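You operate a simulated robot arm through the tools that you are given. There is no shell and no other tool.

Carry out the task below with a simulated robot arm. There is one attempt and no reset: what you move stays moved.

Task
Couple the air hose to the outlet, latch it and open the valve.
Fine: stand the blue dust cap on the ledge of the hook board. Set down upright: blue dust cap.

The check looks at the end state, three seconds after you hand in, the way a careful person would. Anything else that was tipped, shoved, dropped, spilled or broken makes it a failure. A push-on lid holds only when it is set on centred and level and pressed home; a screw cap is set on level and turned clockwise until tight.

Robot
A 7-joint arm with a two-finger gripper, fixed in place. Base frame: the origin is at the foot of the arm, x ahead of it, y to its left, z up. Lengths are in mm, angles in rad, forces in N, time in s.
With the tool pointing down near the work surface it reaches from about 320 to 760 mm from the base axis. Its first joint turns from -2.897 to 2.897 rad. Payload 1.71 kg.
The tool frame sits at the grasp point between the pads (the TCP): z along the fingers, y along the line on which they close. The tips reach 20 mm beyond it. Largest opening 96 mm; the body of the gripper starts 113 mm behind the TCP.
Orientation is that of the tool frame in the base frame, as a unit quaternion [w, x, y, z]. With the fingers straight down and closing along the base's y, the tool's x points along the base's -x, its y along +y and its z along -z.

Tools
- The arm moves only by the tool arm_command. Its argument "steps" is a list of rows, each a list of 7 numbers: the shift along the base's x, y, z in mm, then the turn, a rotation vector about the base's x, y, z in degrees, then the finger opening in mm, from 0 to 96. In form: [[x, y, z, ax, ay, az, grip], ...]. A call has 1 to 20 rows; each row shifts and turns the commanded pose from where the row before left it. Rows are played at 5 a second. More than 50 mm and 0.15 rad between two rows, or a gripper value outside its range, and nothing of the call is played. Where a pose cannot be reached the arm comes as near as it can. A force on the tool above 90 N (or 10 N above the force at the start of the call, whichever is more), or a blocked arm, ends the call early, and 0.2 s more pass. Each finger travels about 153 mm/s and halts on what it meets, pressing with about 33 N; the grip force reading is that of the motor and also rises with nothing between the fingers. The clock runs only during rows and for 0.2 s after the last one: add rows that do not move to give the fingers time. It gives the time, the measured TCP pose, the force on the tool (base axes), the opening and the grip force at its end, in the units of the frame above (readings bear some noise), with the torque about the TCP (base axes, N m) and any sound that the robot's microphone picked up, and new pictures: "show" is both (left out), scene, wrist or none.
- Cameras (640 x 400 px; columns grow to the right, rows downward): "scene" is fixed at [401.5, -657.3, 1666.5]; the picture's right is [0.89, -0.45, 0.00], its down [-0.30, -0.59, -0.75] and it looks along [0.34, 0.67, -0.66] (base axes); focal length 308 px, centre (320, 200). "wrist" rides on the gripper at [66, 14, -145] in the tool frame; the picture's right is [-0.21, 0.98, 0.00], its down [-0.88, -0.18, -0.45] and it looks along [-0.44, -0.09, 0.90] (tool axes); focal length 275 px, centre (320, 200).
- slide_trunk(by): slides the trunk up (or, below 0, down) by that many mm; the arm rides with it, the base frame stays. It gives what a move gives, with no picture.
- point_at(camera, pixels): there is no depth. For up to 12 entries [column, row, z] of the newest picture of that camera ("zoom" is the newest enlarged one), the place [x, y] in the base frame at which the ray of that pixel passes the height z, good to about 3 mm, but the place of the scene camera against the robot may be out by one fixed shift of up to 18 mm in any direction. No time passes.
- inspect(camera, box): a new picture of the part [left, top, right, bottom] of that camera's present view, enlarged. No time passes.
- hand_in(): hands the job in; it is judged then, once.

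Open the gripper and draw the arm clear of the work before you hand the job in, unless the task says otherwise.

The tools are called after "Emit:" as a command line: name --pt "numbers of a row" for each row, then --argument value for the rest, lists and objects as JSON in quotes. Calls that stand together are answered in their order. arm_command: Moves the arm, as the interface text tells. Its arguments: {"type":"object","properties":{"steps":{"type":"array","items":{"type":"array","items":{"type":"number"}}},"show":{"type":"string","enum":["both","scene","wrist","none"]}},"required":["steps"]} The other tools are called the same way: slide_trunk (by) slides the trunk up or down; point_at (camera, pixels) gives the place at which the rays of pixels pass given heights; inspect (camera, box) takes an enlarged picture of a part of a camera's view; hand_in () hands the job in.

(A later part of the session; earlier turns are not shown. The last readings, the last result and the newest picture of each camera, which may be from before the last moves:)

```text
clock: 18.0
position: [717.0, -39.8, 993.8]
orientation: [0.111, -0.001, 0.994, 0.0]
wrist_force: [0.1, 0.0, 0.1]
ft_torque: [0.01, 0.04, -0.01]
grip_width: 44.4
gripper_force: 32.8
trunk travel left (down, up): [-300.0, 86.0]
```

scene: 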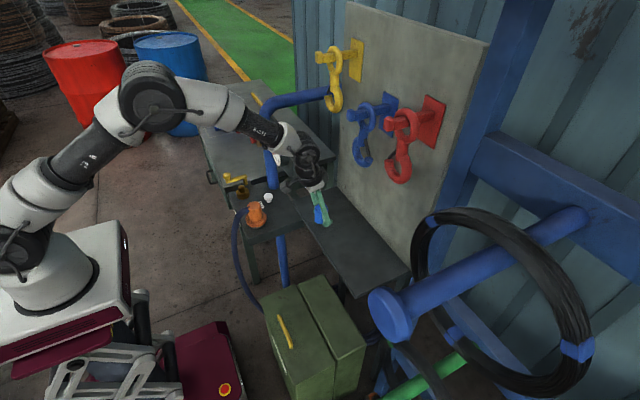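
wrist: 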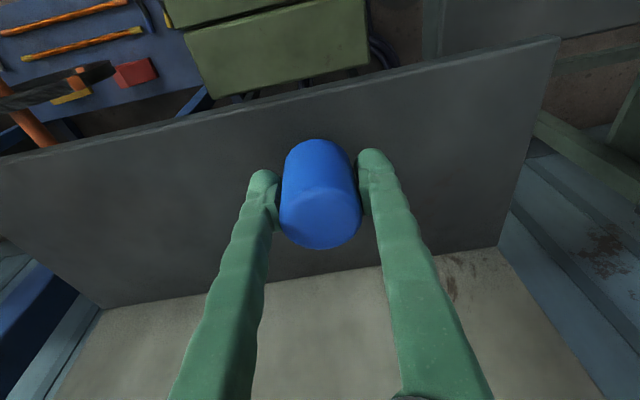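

Still no clear contact force. Two more 2 mm steps with a picture.

Emit:
arm_command --pt "0 0 -2 0 0 0 20" --pt "0 0 0 0 0 0 20" --show "none"

Emit:
arm_command --pt "0 0 -2 0 0 0 20" --pt "0 0 0 0 0 0 20" --show "scene"

Emit:
inspect --camera "scene" --box '[290, 170, 350, 230]'

```text
clock: 18.6
position: [716.4, -39.8, 991.1]
orientation: [0.112, -0.001, 0.994, 0.0]
wrist_force: [-1.1, -0.6, -0.9]
ft_torque: [0.01, 0.0, 0.0]
grip_width: 44.0
gripper_force: 32.8
trunk travel left (down, up): [-300.0, 86.0]
```

```text
clock: 19.2
position: [716.5, -39.0, 988.2]
orientation: [0.111, -0.001, 0.994, 0.0]
wrist_force: [-0.7, -0.2, -0.4]
ft_torque: [0.02, -0.01, -0.01]
grip_width: 44.1
gripper_force: 32.9
trunk travel left (down, up): [-300.0, 86.0]
```

scene: 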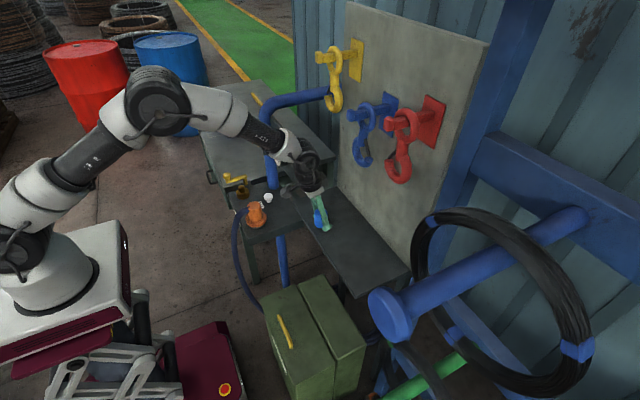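

```text
6.67 times, centred on (320, 200) of scene
```

zoom: 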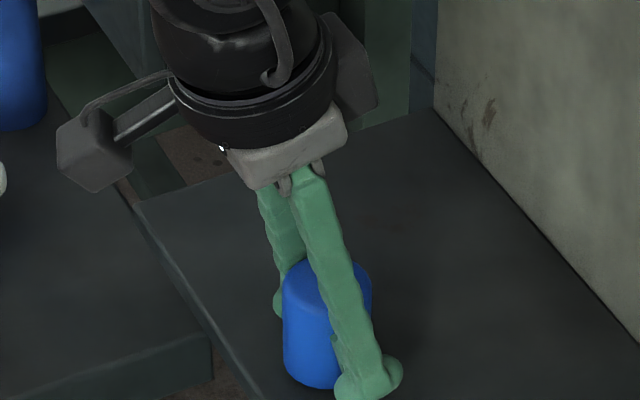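

Still free at 988. I keep lowering by 2 mm steps.

Emit:
arm_command --pt "0 0 -2 0 0 0 20" --pt "0 0 0 0 0 0 20" --show "none"

Emit:
arm_command --pt "0 0 -2 0 0 0 20" --pt "0 0 0 0 0 0 20" --show "wrist"

```text
clock: 19.8
position: [716.1, -40.2, 986.4]
orientation: [0.111, -0.001, 0.994, 0.0]
wrist_force: [0.5, 0.2, -1.1]
ft_torque: [0.0, 0.04, 0.0]
grip_width: 44.3
gripper_force: 32.5
trunk travel left (down, up): [-300.0, 86.0]
```

```text
clock: 20.4
position: [715.5, -39.0, 984.4]
orientation: [0.112, -0.001, 0.994, 0.0]
wrist_force: [0.4, -0.2, 0.1]
ft_torque: [-0.01, 0.0, 0.02]
grip_width: 44.2
gripper_force: 32.4
trunk travel left (down, up): [-300.0, 86.0]
```

wrist: 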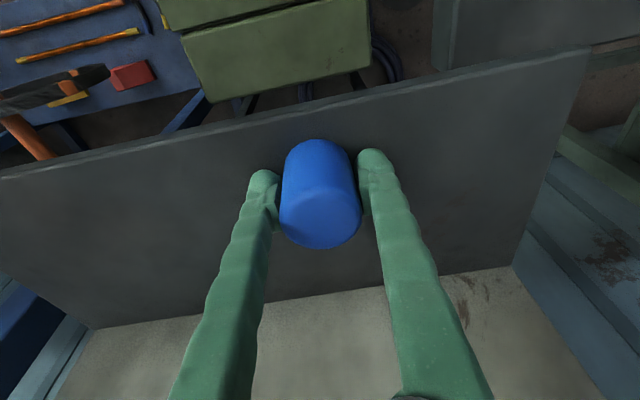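

Still free. I re-measure the ledge's left corner (590,47) and edge from this closer view.

Emit:
point_at --camera "wrist" --pixels '[[590, 47, 920], [590, 47, 940], [590, 47, 958], [513, 264, 920], [513, 264, 940], [513, 264, 958], [320, 113, 920], [320, 113, 940], [320, 113, 958], [90, 328, 920], [90, 328, 940], [90, 328, 958]]'

```text
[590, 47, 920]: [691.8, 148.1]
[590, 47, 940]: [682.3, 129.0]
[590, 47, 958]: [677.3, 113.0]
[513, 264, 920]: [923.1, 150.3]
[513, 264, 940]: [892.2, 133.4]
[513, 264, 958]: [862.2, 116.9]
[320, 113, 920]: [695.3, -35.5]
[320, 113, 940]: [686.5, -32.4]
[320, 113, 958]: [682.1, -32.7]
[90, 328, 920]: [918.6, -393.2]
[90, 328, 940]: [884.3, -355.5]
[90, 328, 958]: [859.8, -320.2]
```

The ledge is at 958±3 again, so contact should come within a few mm. I continue in 2 mm steps.

Emit:
arm_command --pt "0 0 -2 0 0 0 20" --pt "0 0 0 0 0 0 20" --show "none"

Emit:
arm_command --pt "0 0 -1.5 0 0 0 20" --pt "0 0 0 0 0 0 20" --show "scene"

Emit:
inspect --camera "scene" --box '[300, 190, 345, 235]'

```text
clock: 21.0
position: [716.8, -40.1, 985.0]
orientation: [0.112, -0.001, 0.994, 0.0]
wrist_force: [-2.6, -0.2, 9.2]
ft_torque: [0.0, 0.09, -0.05]
grip_width: 44.2
gripper_force: 32.8
trunk travel left (down, up): [-300.0, 86.0]
```

```text
clock: 21.6
position: [716.8, -40.3, 984.7]
orientation: [0.115, -0.001, 0.993, 0.0]
wrist_force: [-1.9, -2.2, 23.2]
ft_torque: [0.02, 0.08, 0.06]
grip_width: 44.2
gripper_force: 32.7
trunk travel left (down, up): [-300.0, 86.0]
```

scene: 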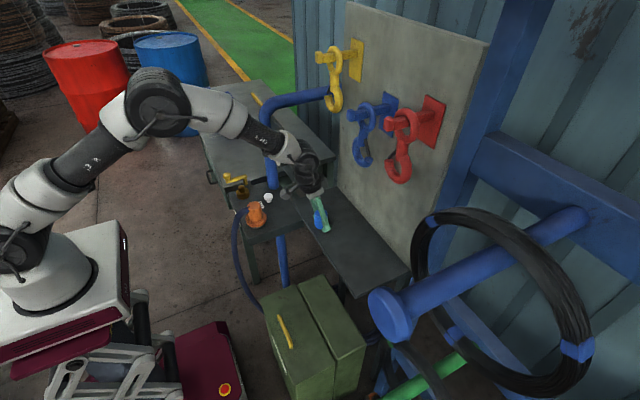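

```text
8.89 times, centred on (322, 212) of scene
```

zoom: 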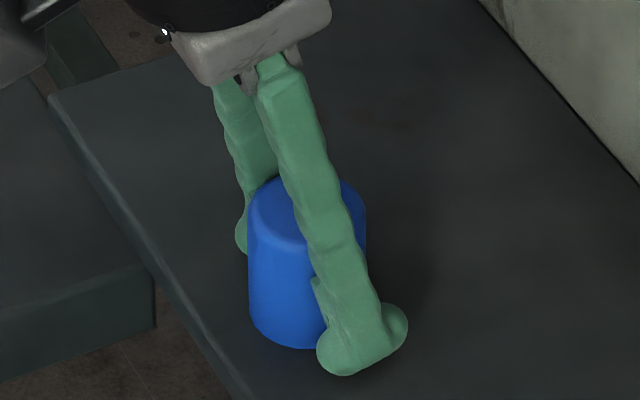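

Contact: 9 N then 23 N with z stopping at 984.7, so the cap stands on the ledge. I ease the load by raising the command 2.5 mm and then open the fingers.

Emit:
arm_command --pt "0 0 1.5 0 0 0 20" --pt "0 0 1.2 0 0 0 20" --pt "0 0 0 0 0 0 20" --show "none"

Emit:
arm_command --pt "0 0 0 0 0 0 50" --pt "0 0 0 0 0 0 62" --pt "0 0 0 0 0 0 66" --pt "0 0 0 0 0 0 66"

```text
clock: 22.4
position: [715.7, -40.9, 984.8]
orientation: [0.113, -0.001, 0.994, 0.0]
wrist_force: [6.3, -2.2, 13.8]
ft_torque: [-0.02, -0.05, 0.01]
grip_width: 44.2
gripper_force: 33.3
trunk travel left (down, up): [-300.0, 86.0]
```

```text
clock: 23.4
position: [714.3, -40.4, 984.2]
orientation: [0.111, -0.001, 0.994, -0.001]
wrist_force: [-2.4, -0.8, 5.0]
ft_torque: [0.15, 0.09, 0.11]
grip_width: 66.1
gripper_force: 0.0
trunk travel left (down, up): [-300.0, 86.0]
```

scene: 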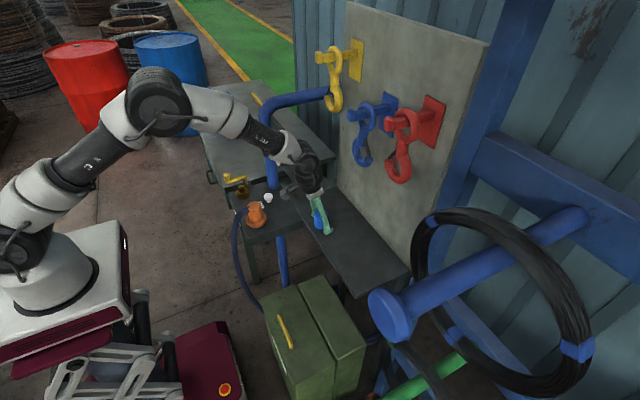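
wrist: 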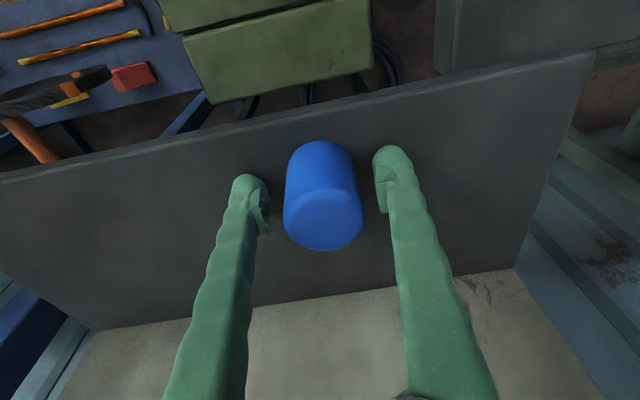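

The fingers are open and the cap stands between them. I rise straight up.

Emit:
arm_command --pt "0 0 10 0 0 0 66" --pt "0 0 20 0 0 0 66" --pt "0 0 30 0 0 0 66" --pt "0 0 30 0 0 0 66" --pt "0 0 0 0 0 0 66"

Emit:
inspect --camera "scene" --box '[290, 170, 360, 240]'

Emit:
inspect --camera "wrist" --box '[240, 60, 400, 180]'

```text
clock: 24.6
position: [717.3, -38.2, 1075.6]
orientation: [0.112, -0.001, 0.994, 0.0]
wrist_force: [-0.2, 0.6, -0.1]
ft_torque: [0.02, 0.0, -0.02]
grip_width: 66.1
gripper_force: 0.0
trunk travel left (down, up): [-300.0, 86.0]
```

scene: 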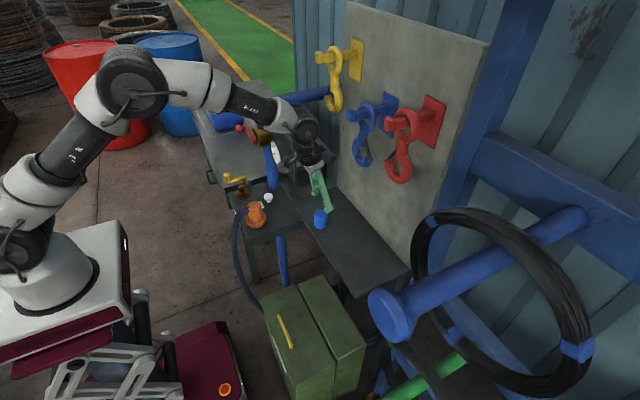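
wrist: 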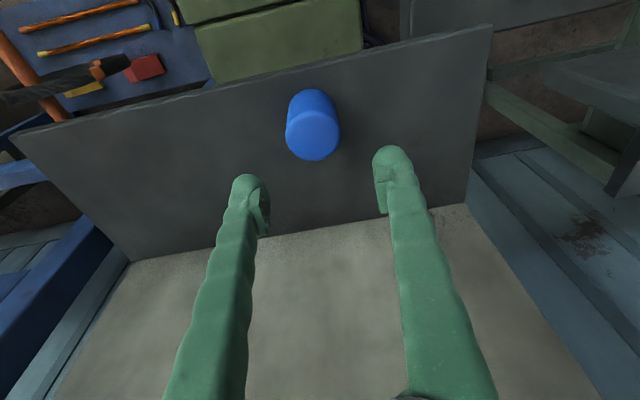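

```text
5.71 times, centred on (325, 205) of scene
```

zoom: 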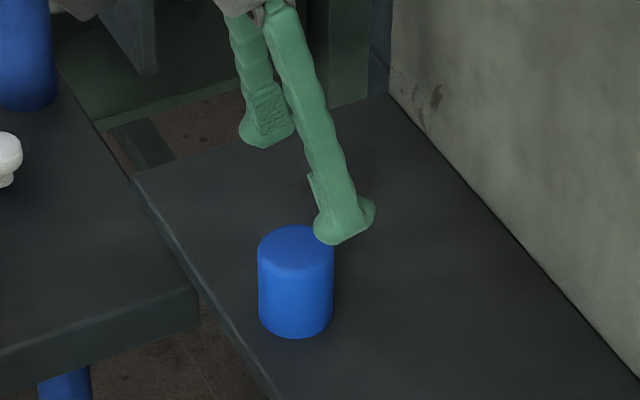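

```text
3.33 times, centred on (320, 120) of wrist
```

zoom: 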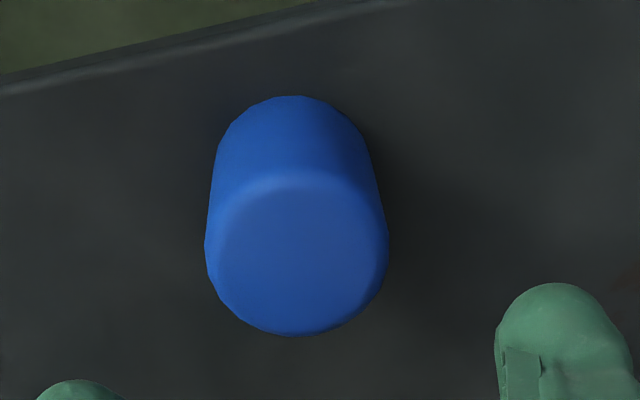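

The cap stands upright on the ledge at about (717,−39). I back off and move over the orange coupling at (549,116).

Emit:
arm_command --pt "-42 0 0 0 0 0 70" --pt "-42 0 0 0 0 0 70" --pt "-42 0 0 0 0 0 70" --pt "-42 0 0 0 0 0 70" --pt "0 40 0 0 0 0 70" --pt "0 40 0 0 0 0 70" --pt "0 40 0 0 0 0 70" --pt "0 36 0 0 0 0 70" --pt "0 0 0 0 0 0 70" --pt "0 0 0 0 0 0 70"

Emit:
inspect --camera "wrist" --box '[230, 60, 430, 200]'

Emit:
inspect --camera "scene" --box '[215, 160, 295, 250]'

```text
clock: 26.8
position: [549.7, 116.2, 1072.7]
orientation: [0.111, 0.0, 0.994, -0.001]
wrist_force: [0.1, 0.1, -0.2]
ft_torque: [0.0, 0.0, -0.02]
grip_width: 70.1
gripper_force: 0.1
trunk travel left (down, up): [-300.0, 86.0]
```

scene: 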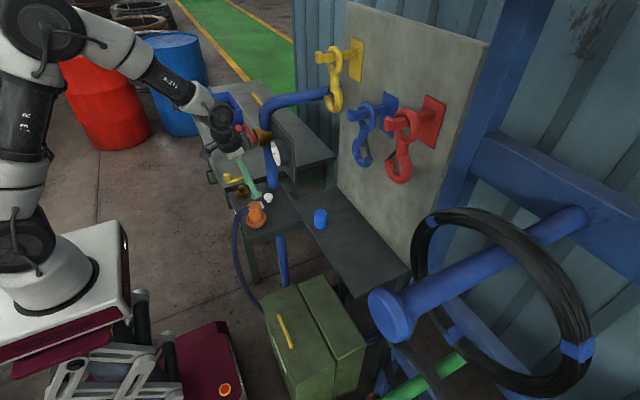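
wrist: 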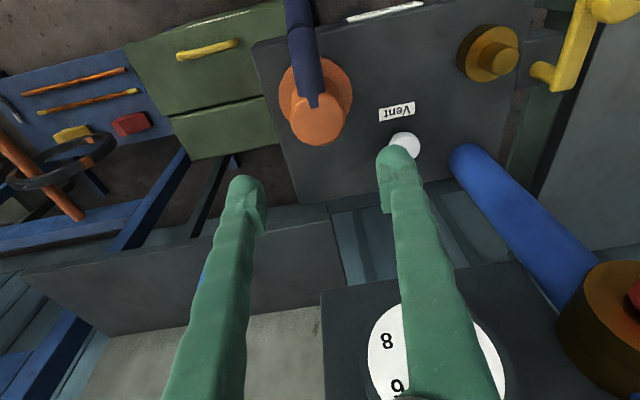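

```text
2.86 times, centred on (330, 130) of wrist
```

zoom: 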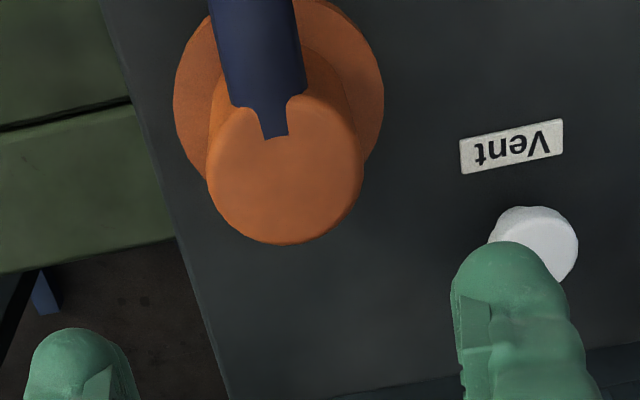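

```text
4.44 times, centred on (255, 205) of scene
```

zoom: 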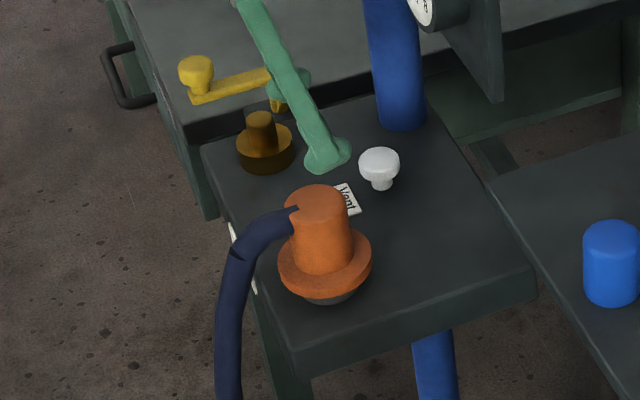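

I look closely at the latch's pivot end and the bared outlet nipple from this side view.

Emit:
inspect --camera "wrist" --box '[440, 0, 640, 130]'

Emit:
inspect --camera "scene" --box '[220, 165, 275, 205]'

Emit:
point_at --camera "wrist" --pixels '[[319, 120, 950], [319, 120, 960], [319, 120, 970], [319, 120, 980], [497, 57, 900], [497, 57, 920], [497, 57, 940], [487, 54, 900], [487, 54, 915]]'

```text
3.08 times, centred on (540, 65) of wrist
```

zoom: 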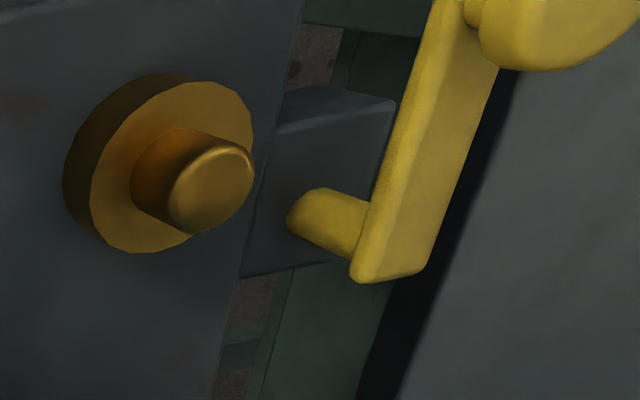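

```text
10.00 times, centred on (248, 185) of scene
```

zoom: 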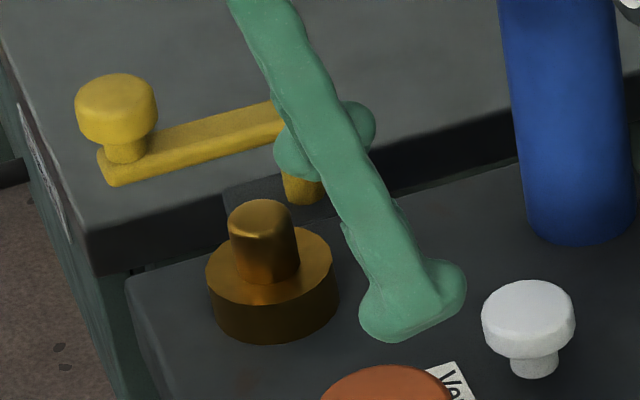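

```text
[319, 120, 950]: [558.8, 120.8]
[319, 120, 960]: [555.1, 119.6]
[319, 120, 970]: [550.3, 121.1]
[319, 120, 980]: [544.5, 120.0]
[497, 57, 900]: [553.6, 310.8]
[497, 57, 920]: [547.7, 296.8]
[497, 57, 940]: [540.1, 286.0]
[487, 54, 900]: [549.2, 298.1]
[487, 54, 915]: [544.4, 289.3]
```

The outlet is a brass collar with a ~24 mm nipple, and the latch pivots on a vertical post at its far end. I shift 2.5 mm left and descend to z≈1000 over the orange coupling to check the alignment.

Emit:
arm_command --pt "0 2.5 -25 0 0 0 72" --pt "0 0 -25 0 0 0 72" --pt "0 0 -20 0 0 0 72" --pt "0 0 0 0 0 0 72" --pt "0 0 0 0 0 0 72"

Emit:
inspect --camera "wrist" --box '[220, 60, 420, 220]'

Emit:
inspect --camera "scene" --box '[215, 150, 295, 250]'

```text
clock: 28.0
position: [550.0, 118.6, 1004.5]
orientation: [0.111, -0.001, 0.994, 0.001]
wrist_force: [-0.2, -0.2, 0.3]
ft_torque: [-0.02, -0.01, 0.0]
grip_width: 72.3
gripper_force: 0.0
trunk travel left (down, up): [-300.0, 86.0]
```

scene: 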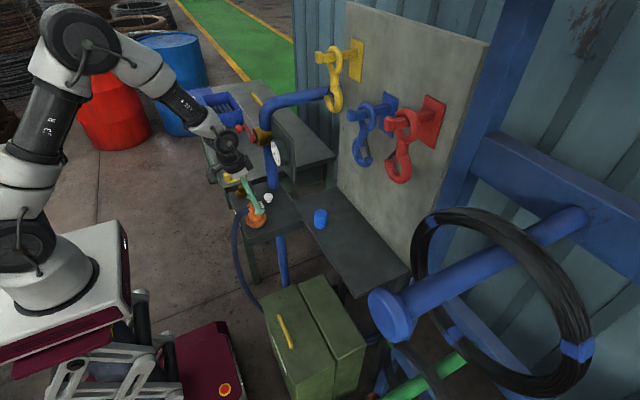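
wrist: 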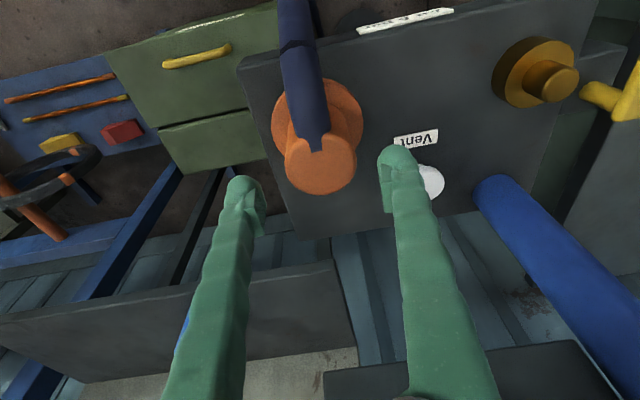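

```text
2.50 times, centred on (320, 140) of wrist
```

zoom: 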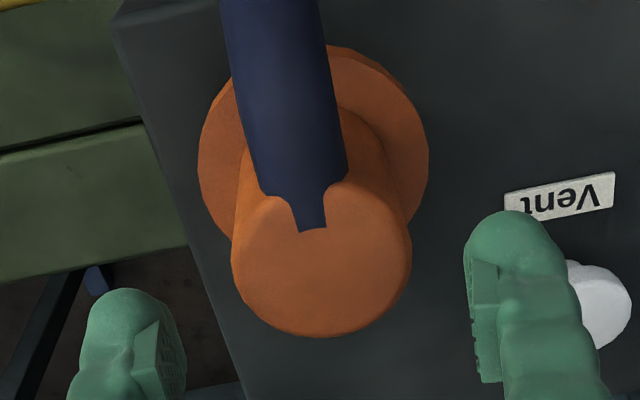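

```text
4.00 times, centred on (255, 200) of scene
```

zoom: 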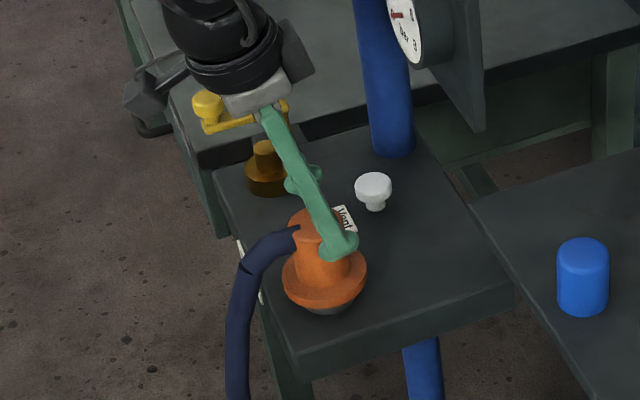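

The coupling top is centred at (320,160), as expected for a centred grasp. I descend with the fingers on either side of its body.

Emit:
arm_command --pt "0 1 -20 0 0 0 72" --pt "0 0 -20 0 0 0 72" --pt "0 0 -10 0 0 0 72" --pt "0 0 0 0 0 0 72" --pt "0 0 0 0 0 0 72"

Emit:
inspect --camera "wrist" --box '[220, 80, 420, 250]'

Emit:
inspect --camera "scene" --box '[225, 180, 285, 250]'

```text
clock: 29.2
position: [549.3, 121.4, 953.6]
orientation: [0.111, 0.0, 0.994, 0.0]
wrist_force: [-0.1, 0.4, -0.5]
ft_torque: [0.02, 0.04, 0.01]
grip_width: 72.0
gripper_force: 0.1
trunk travel left (down, up): [-300.0, 86.0]
```

scene: 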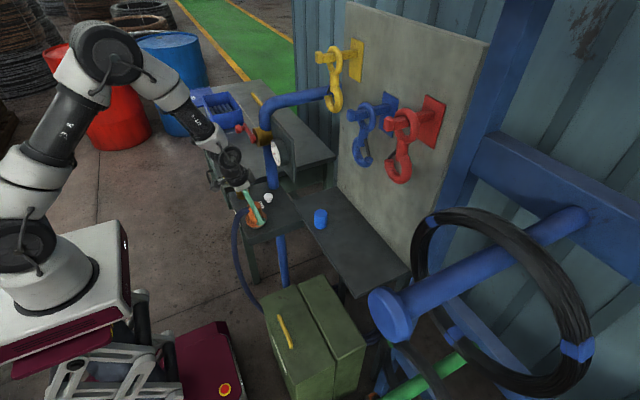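
wrist: 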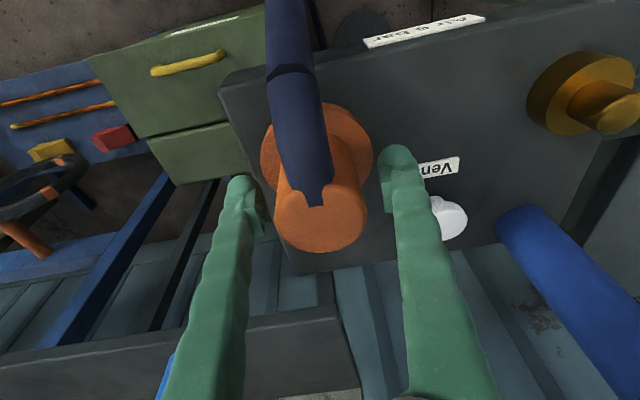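

```text
2.35 times, centred on (320, 165) of wrist
```

zoom: 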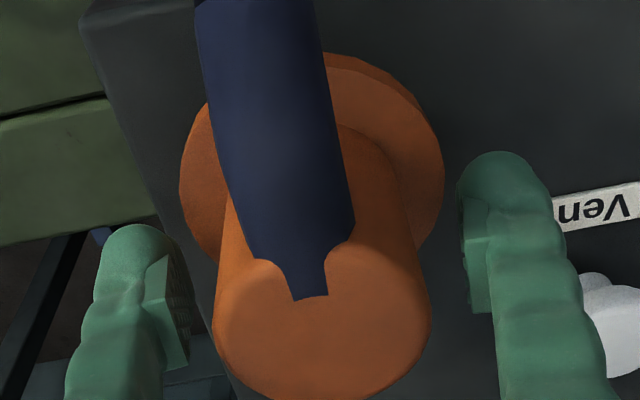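

```text
5.71 times, centred on (255, 215) of scene
```

zoom: 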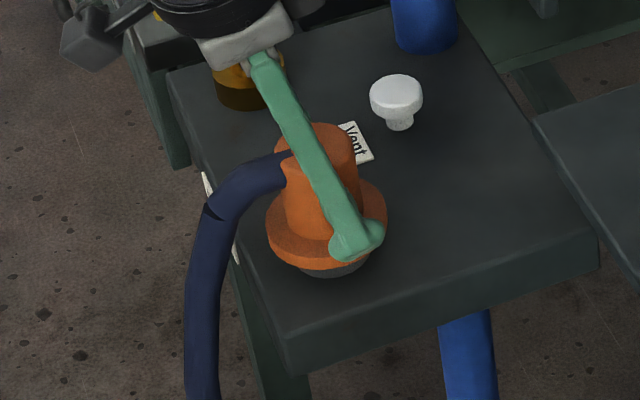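

The tips are about 15 mm above the flange. I lower 5 mm more and close on the coupling's body.

Emit:
arm_command --pt "0 -0.5 -5 0 0 0 72" --pt "0 0 0 0 0 0 72" --pt "0 0 0 0 0 0 30" --pt "0 0 0 0 0 0 30" --pt "0 0 0 0 0 0 30"

Emit:
inspect --camera "wrist" --box '[220, 80, 420, 250]'

```text
clock: 30.4
position: [548.7, 118.1, 949.9]
orientation: [0.111, -0.001, 0.994, 0.0]
wrist_force: [-0.2, -1.6, 9.6]
ft_torque: [-0.26, 0.03, 0.0]
grip_width: 48.8
gripper_force: 32.9
trunk travel left (down, up): [-300.0, 86.0]
```

scene: 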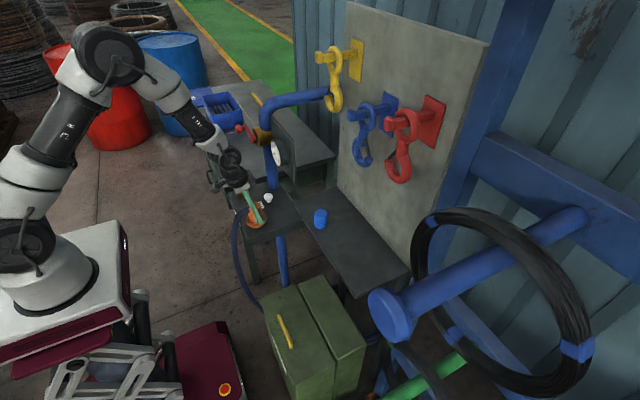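
wrist: 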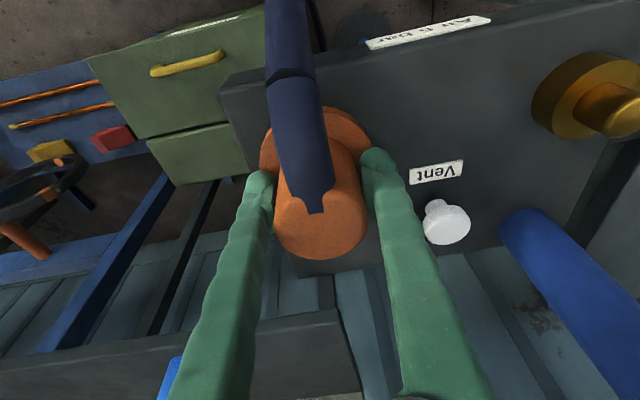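

```text
2.35 times, centred on (320, 165) of wrist
```

zoom: 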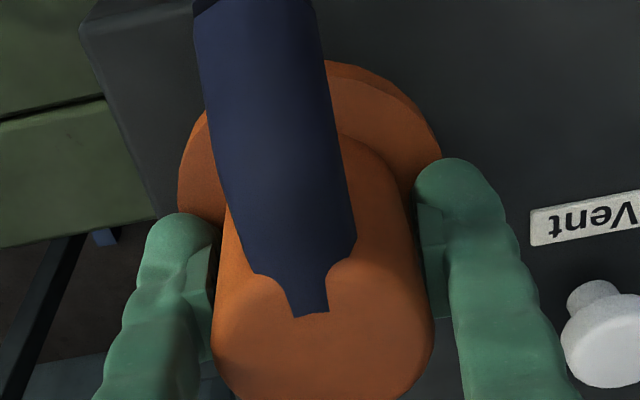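

Gripped at 48.8 mm; the fingertips rest lightly on the flange (9.6 N). I lift slowly and watch the force.

Emit:
arm_command --pt "0 0 4 0 0 0 30" --pt "0 0 4 0 0 0 30" --pt "0 0 4 0 0 0 30" --pt "0 0 0 0 0 0 30"

Emit:
inspect --camera "wrist" --box '[220, 80, 420, 250]'

Emit:
inspect --camera "scene" --box '[215, 170, 295, 260]'

```text
clock: 31.4
position: [549.2, 118.9, 962.4]
orientation: [0.111, -0.001, 0.994, 0.0]
wrist_force: [0.2, -0.5, -2.0]
ft_torque: [0.0, -0.04, 0.02]
grip_width: 48.8
gripper_force: 33.1
trunk travel left (down, up): [-300.0, 86.0]
```

scene: 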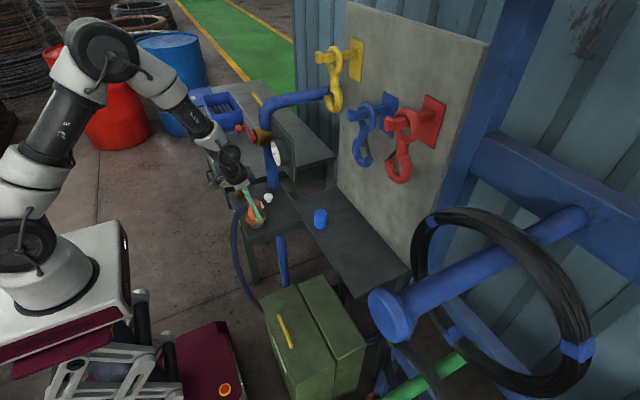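
wrist: 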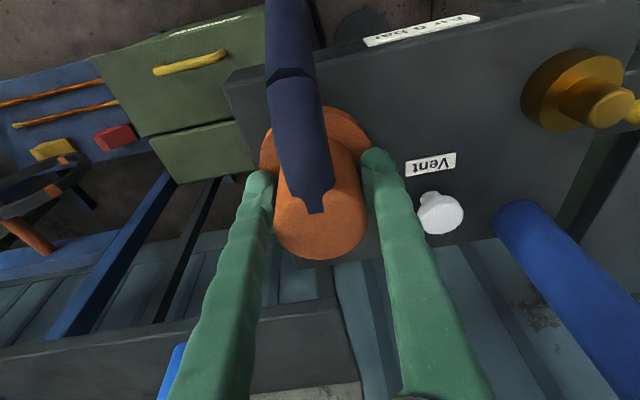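

```text
2.35 times, centred on (320, 165) of wrist
```

zoom: 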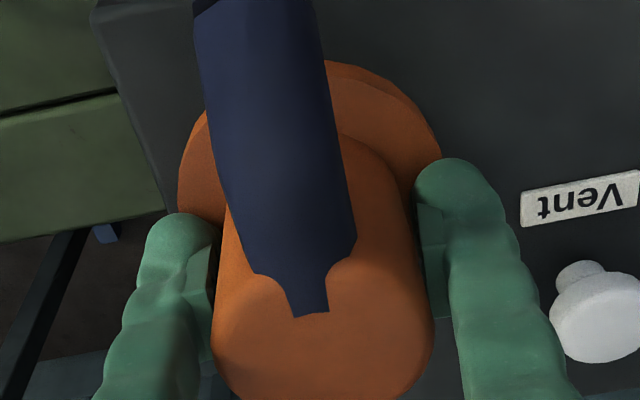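

```text
4.44 times, centred on (255, 215) of scene
```

zoom: 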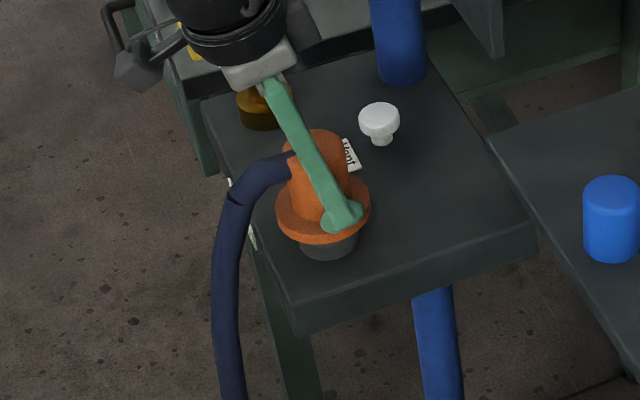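

The coupling comes up freely (weight ≈2 N). I lift it well clear of the park stub and take a look from there at the outlet.

Emit:
arm_command --pt "0 0 20 0 0 0 30" --pt "0 0 25 0 0 0 30" --pt "0 0 25 0 0 0 30" --pt "0 20 0 0 0 0 30" --pt "0 25 0 0 0 0 30" --pt "0 0 0 0 0 0 30" --pt "0 0 0 0 0 0 30"

Emit:
inspect --camera "wrist" --box '[380, 0, 620, 150]'

Emit:
inspect --camera "scene" --box '[205, 140, 295, 250]'

```text
clock: 33.0
position: [545.7, 164.8, 1032.3]
orientation: [0.111, -0.001, 0.994, 0.0]
wrist_force: [-0.2, 0.2, -1.8]
ft_torque: [-0.04, -0.04, 0.01]
grip_width: 48.8
gripper_force: 33.0
trunk travel left (down, up): [-300.0, 86.0]
```

scene: 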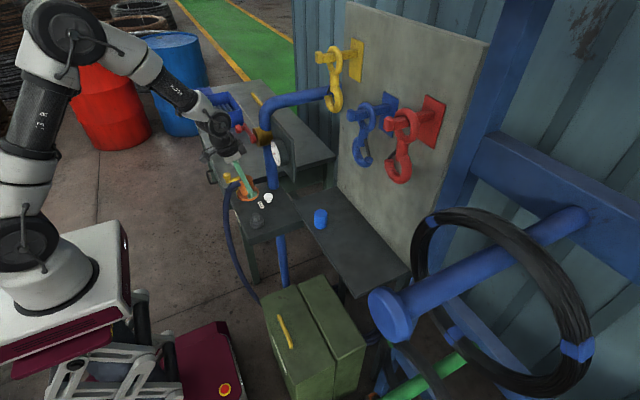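
wrist: 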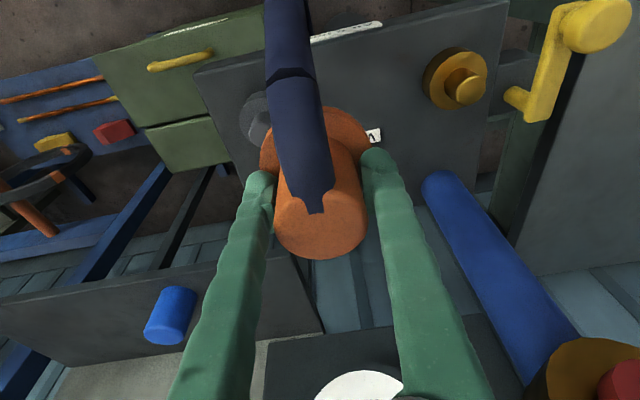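

```text
2.67 times, centred on (500, 75) of wrist
```

zoom: 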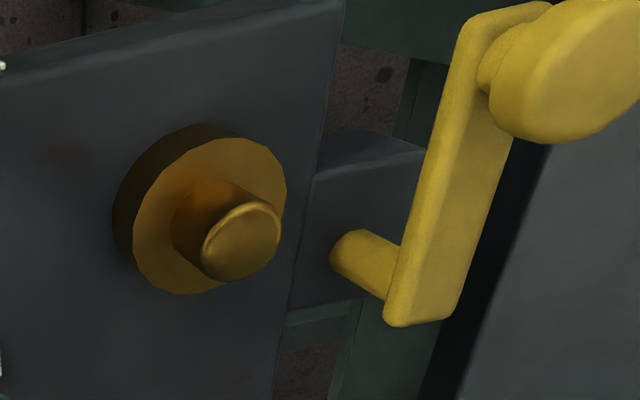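

```text
3.64 times, centred on (250, 195) of scene
```

zoom: 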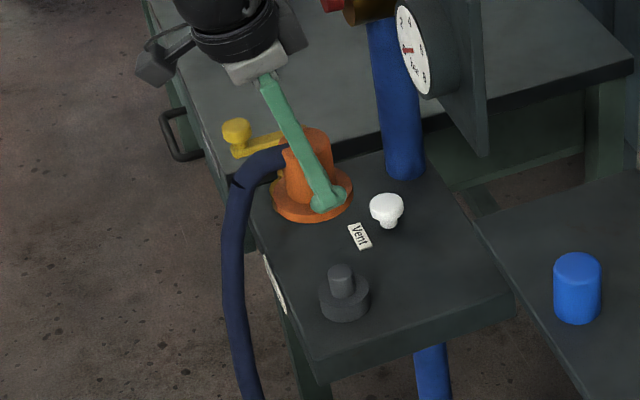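

The park stub has the same shape as the outlet (collar plus nipple). I measure the outlet's collar centre (458.8,81) at z≈914 and nipple top (471.9,90) repeatedly to average out noise.

Emit:
point_at --camera "wrist" --pixels '[[458.8, 81, 914], [458.8, 81, 914], [458.8, 81, 914], [458.8, 81, 914], [471.9, 90, 930], [471.9, 90, 935], [471.9, 90, 940], [471.9, 90, 945], [471.9, 90, 940], [471.9, 90, 940]]'

Emit:
inspect --camera "wrist" --box '[230, 80, 290, 140]'

```text
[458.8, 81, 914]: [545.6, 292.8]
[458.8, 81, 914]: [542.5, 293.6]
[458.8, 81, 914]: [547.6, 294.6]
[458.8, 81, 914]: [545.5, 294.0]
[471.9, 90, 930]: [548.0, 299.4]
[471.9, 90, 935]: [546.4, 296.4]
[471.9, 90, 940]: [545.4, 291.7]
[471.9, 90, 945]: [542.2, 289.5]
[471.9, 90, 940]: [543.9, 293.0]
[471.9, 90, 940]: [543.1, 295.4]
```

```text
6.67 times, centred on (260, 110) of wrist
```

zoom: 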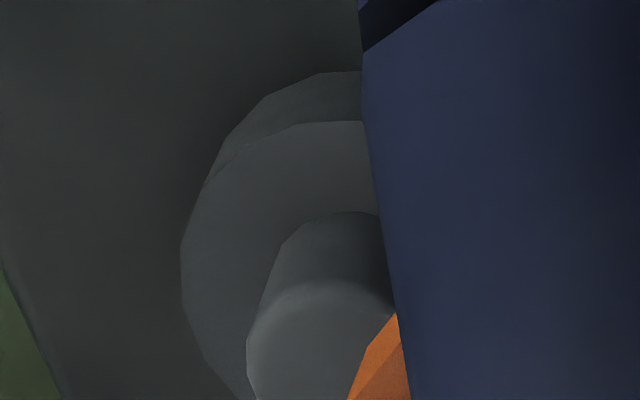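

Measurements scatter by 1–3 mm, so I want a more central view of the outlet. I move the held coupling to y≈225, slightly higher, and look again.

Emit:
arm_command --pt "0 30 10 0 0 0 30" --pt "0 30 10 0 0 0 30" --pt "0 0 0 0 0 0 30" --pt "0 0 0 0 0 0 30"

Emit:
inspect --camera "wrist" --box '[320, 40, 480, 140]'

```text
clock: 34.0
position: [546.2, 224.4, 1050.9]
orientation: [0.111, -0.001, 0.994, 0.001]
wrist_force: [0.8, -0.1, -2.3]
ft_torque: [-0.04, -0.01, -0.04]
grip_width: 48.7
gripper_force: 33.1
trunk travel left (down, up): [-300.0, 86.0]
```

scene: 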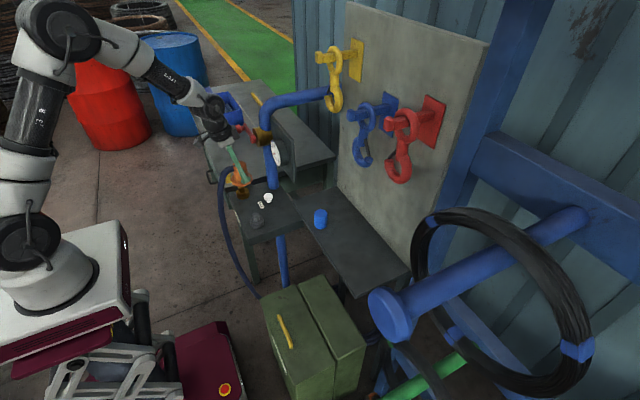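
wrist: 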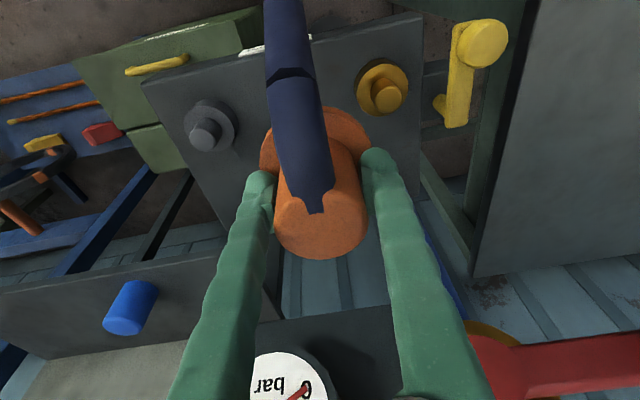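

```text
4.00 times, centred on (400, 90) of wrist
```

zoom: 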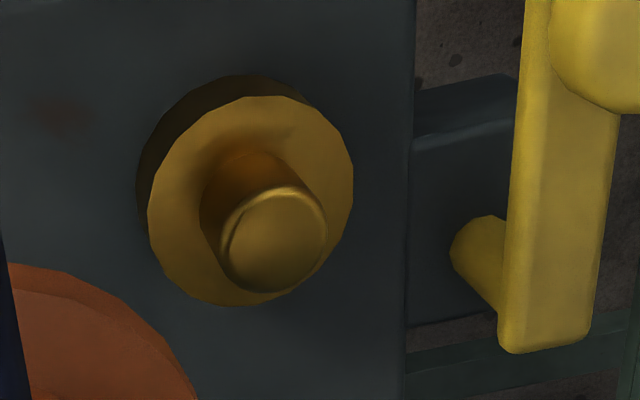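

Both stubs are visible now: park at (208,128), outlet collar centre at (382.5,90.3), nipple top (388.5,100). I enlarge the park stub to compare.

Emit:
inspect --camera "wrist" --box '[130, 80, 290, 180]'

Emit:
point_at --camera "wrist" --pixels '[[382.5, 90.3, 914], [382.5, 90.3, 914], [382.5, 90.3, 914], [382.5, 90.3, 914], [388.5, 100, 940], [388.5, 100, 940], [388.5, 100, 940], [388.5, 100, 940]]'

```text
4.00 times, centred on (210, 130) of wrist
```

zoom: 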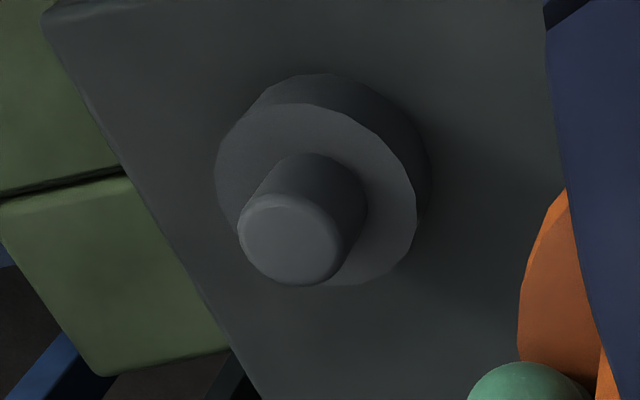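

```text
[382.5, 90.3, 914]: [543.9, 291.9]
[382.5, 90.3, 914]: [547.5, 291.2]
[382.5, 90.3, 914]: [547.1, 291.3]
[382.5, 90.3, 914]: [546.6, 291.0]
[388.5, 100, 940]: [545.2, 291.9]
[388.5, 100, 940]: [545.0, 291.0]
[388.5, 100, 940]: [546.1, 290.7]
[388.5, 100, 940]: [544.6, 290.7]
```

I measure the park stub with the same assumed heights for an offset that cancels common errors.

Emit:
point_at --camera "wrist" --pixels '[[209.25, 128.75, 914], [209.25, 128.75, 914], [209.25, 128.75, 914], [209.25, 128.75, 914], [202.4, 140.1, 940], [202.4, 140.1, 940], [202.4, 140.1, 940], [202.4, 140.1, 940]]'

```text
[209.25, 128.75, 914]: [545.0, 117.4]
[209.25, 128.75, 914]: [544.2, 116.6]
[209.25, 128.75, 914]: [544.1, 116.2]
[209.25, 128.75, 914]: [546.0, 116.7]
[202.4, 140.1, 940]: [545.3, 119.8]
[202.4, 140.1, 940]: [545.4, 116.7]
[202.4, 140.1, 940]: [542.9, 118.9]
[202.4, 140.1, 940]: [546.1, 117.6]
```

The park-to-outlet offset is about (+1, 173), which puts the coupling's target TCP near (549.3, 291.2). I move over the outlet at this height.

Emit:
arm_command --pt "1 34 0 0 0 0 30" --pt "1 33 0 0 0 0 30" --pt "0 0 0 0 0 0 30" --pt "0 0 0 0 0 0 30" --pt "0 0 0 0 0 0 30"

Emit:
inspect --camera "scene" --box '[205, 120, 295, 230]'

```text
clock: 35.2
position: [551.5, 291.4, 1049.0]
orientation: [0.111, -0.001, 0.994, 0.001]
wrist_force: [0.5, 0.0, -1.7]
ft_torque: [0.0, 0.0, 0.01]
grip_width: 48.8
gripper_force: 32.8
trunk travel left (down, up): [-300.0, 86.0]
```

scene: 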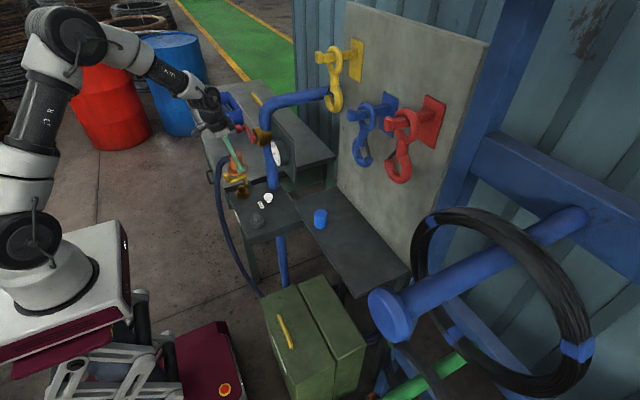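
wrist: 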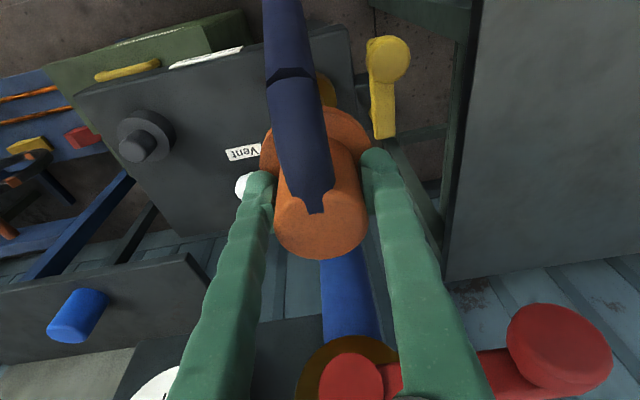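

```text
3.64 times, centred on (250, 175) of scene
```

zoom: 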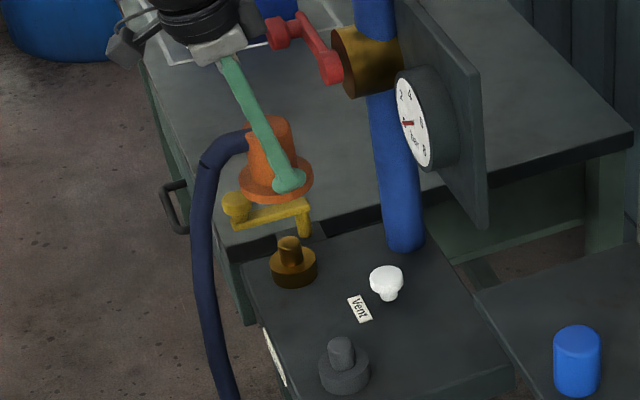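

The coupling now hangs above the outlet in the scene view (nipple at (241.5,186.8)). I compare x and y of the flange and the nipple with the scene camera, and also the park stub.

Emit:
inspect --camera "scene" --box '[222, 145, 272, 205]'

Emit:
inspect --camera "scene" --box '[230, 190, 280, 230]'

```text
6.67 times, centred on (247, 175) of scene
```

zoom: 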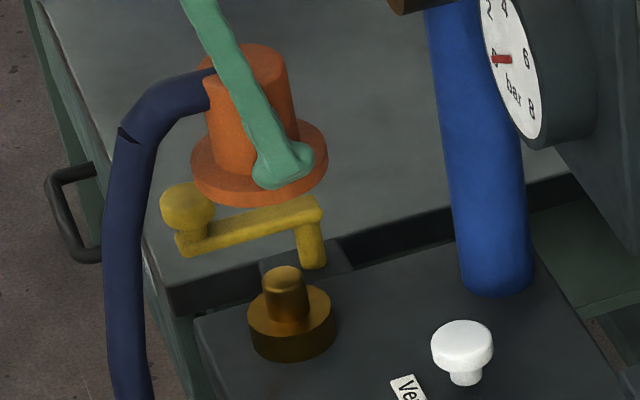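

```text
10.00 times, centred on (255, 210) of scene
```

zoom: 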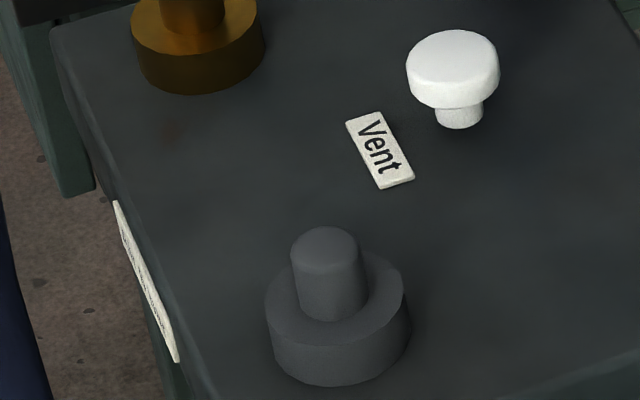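

I evaluate these pixel positions with the scene camera at their expected heights.

Emit:
point_at --camera "scene" --pixels '[[237.85, 168.55, 1027], [237.85, 168.55, 1027], [237.85, 168.55, 1027], [236.05, 155.2, 1072], [236.05, 155.2, 1072], [241.8, 186.55, 940], [241.8, 186.55, 940], [241.8, 186.55, 940], [242.8, 191.95, 914], [242.8, 191.95, 914], [242.8, 191.95, 914]]'

Emit:
point_at --camera "scene" --pixels '[[255.7, 214.8, 940], [255.7, 214.8, 940], [255.7, 214.8, 940], [256.4, 218.8, 914], [256.4, 218.8, 914], [256.4, 218.8, 914]]'

```text
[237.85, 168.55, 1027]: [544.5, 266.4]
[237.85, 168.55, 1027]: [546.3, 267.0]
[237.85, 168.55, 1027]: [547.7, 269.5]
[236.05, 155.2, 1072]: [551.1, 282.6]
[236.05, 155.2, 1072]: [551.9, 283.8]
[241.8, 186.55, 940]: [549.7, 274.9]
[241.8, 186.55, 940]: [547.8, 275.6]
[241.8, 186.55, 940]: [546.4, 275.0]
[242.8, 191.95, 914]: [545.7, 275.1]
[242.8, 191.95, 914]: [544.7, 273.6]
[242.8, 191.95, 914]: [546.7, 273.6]
```

```text
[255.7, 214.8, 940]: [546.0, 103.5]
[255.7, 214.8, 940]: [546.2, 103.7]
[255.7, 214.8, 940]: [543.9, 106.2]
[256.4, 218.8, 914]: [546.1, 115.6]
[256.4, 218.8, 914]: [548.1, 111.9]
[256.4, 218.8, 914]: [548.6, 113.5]
```

The coupling is aligned with the outlet to within about 2 mm. I nudge −1 mm in x and +0.5 in y and lower to just above the nipple.

Emit:
arm_command --pt "-1 0.5 -15 0 0 0 30" --pt "0 0 -20 0 0 0 30" --pt "0 0 -20 0 0 0 30" --pt "0 0 0 0 0 0 30" --pt "0 0 0 0 0 0 30"

Emit:
inspect --camera "scene" --box '[222, 150, 272, 210]'

```text
clock: 36.4
position: [550.1, 291.6, 997.2]
orientation: [0.112, -0.001, 0.994, 0.001]
wrist_force: [-0.9, -0.2, -2.0]
ft_torque: [0.03, -0.03, 0.02]
grip_width: 48.9
gripper_force: 32.8
trunk travel left (down, up): [-300.0, 86.0]
```

scene: 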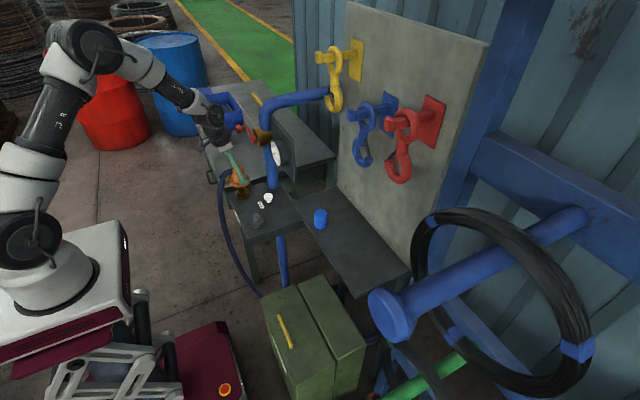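
wrist: 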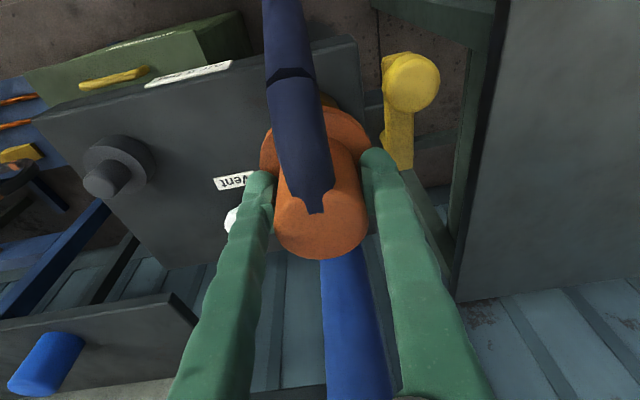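

```text
6.67 times, centred on (247, 180) of scene
```

zoom: 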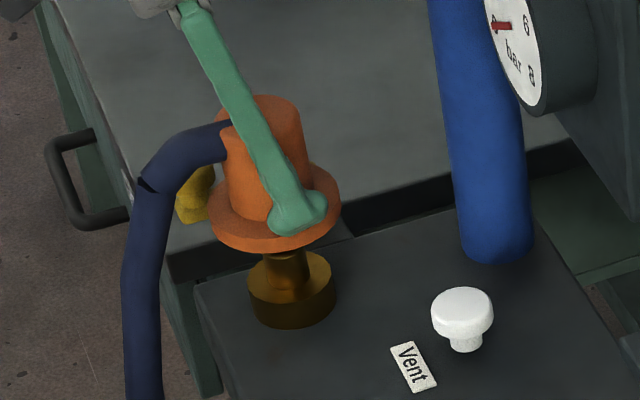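

Column alignment of flange and nipple looks right. I lower in small steps and watch for early contact near TCP z≈976 (nipple top).

Emit:
arm_command --pt "0 0 -5 0 0 0 30" --pt "0 0 -5 0 0 0 30" --pt "0 0 -4 0 0 0 30" --pt "0 0 -4 0 0 0 30" --pt "0 0 0 0 0 0 30" --show "none"

```text
clock: 37.6
position: [550.2, 291.4, 979.2]
orientation: [0.112, -0.001, 0.994, 0.001]
wrist_force: [-0.1, -0.1, -2.1]
ft_torque: [-0.01, -0.05, 0.02]
grip_width: 49.0
gripper_force: 33.0
trunk travel left (down, up): [-300.0, 86.0]
```

No contact at z≈979. I go on in 2 mm steps.

Emit:
arm_command --pt "0 0 -2 0 0 0 30" --pt "0 0 -2 0 0 0 30" --pt "0 0 -2 0 0 0 30" --pt "0 0 0 0 0 0 30" --show "none"

```text
clock: 38.6
position: [548.3, 290.6, 972.6]
orientation: [0.112, -0.001, 0.994, 0.0]
wrist_force: [0.3, 0.9, -2.6]
ft_torque: [-0.01, -0.02, -0.02]
grip_width: 48.9
gripper_force: 32.3
trunk travel left (down, up): [-300.0, 86.0]
```

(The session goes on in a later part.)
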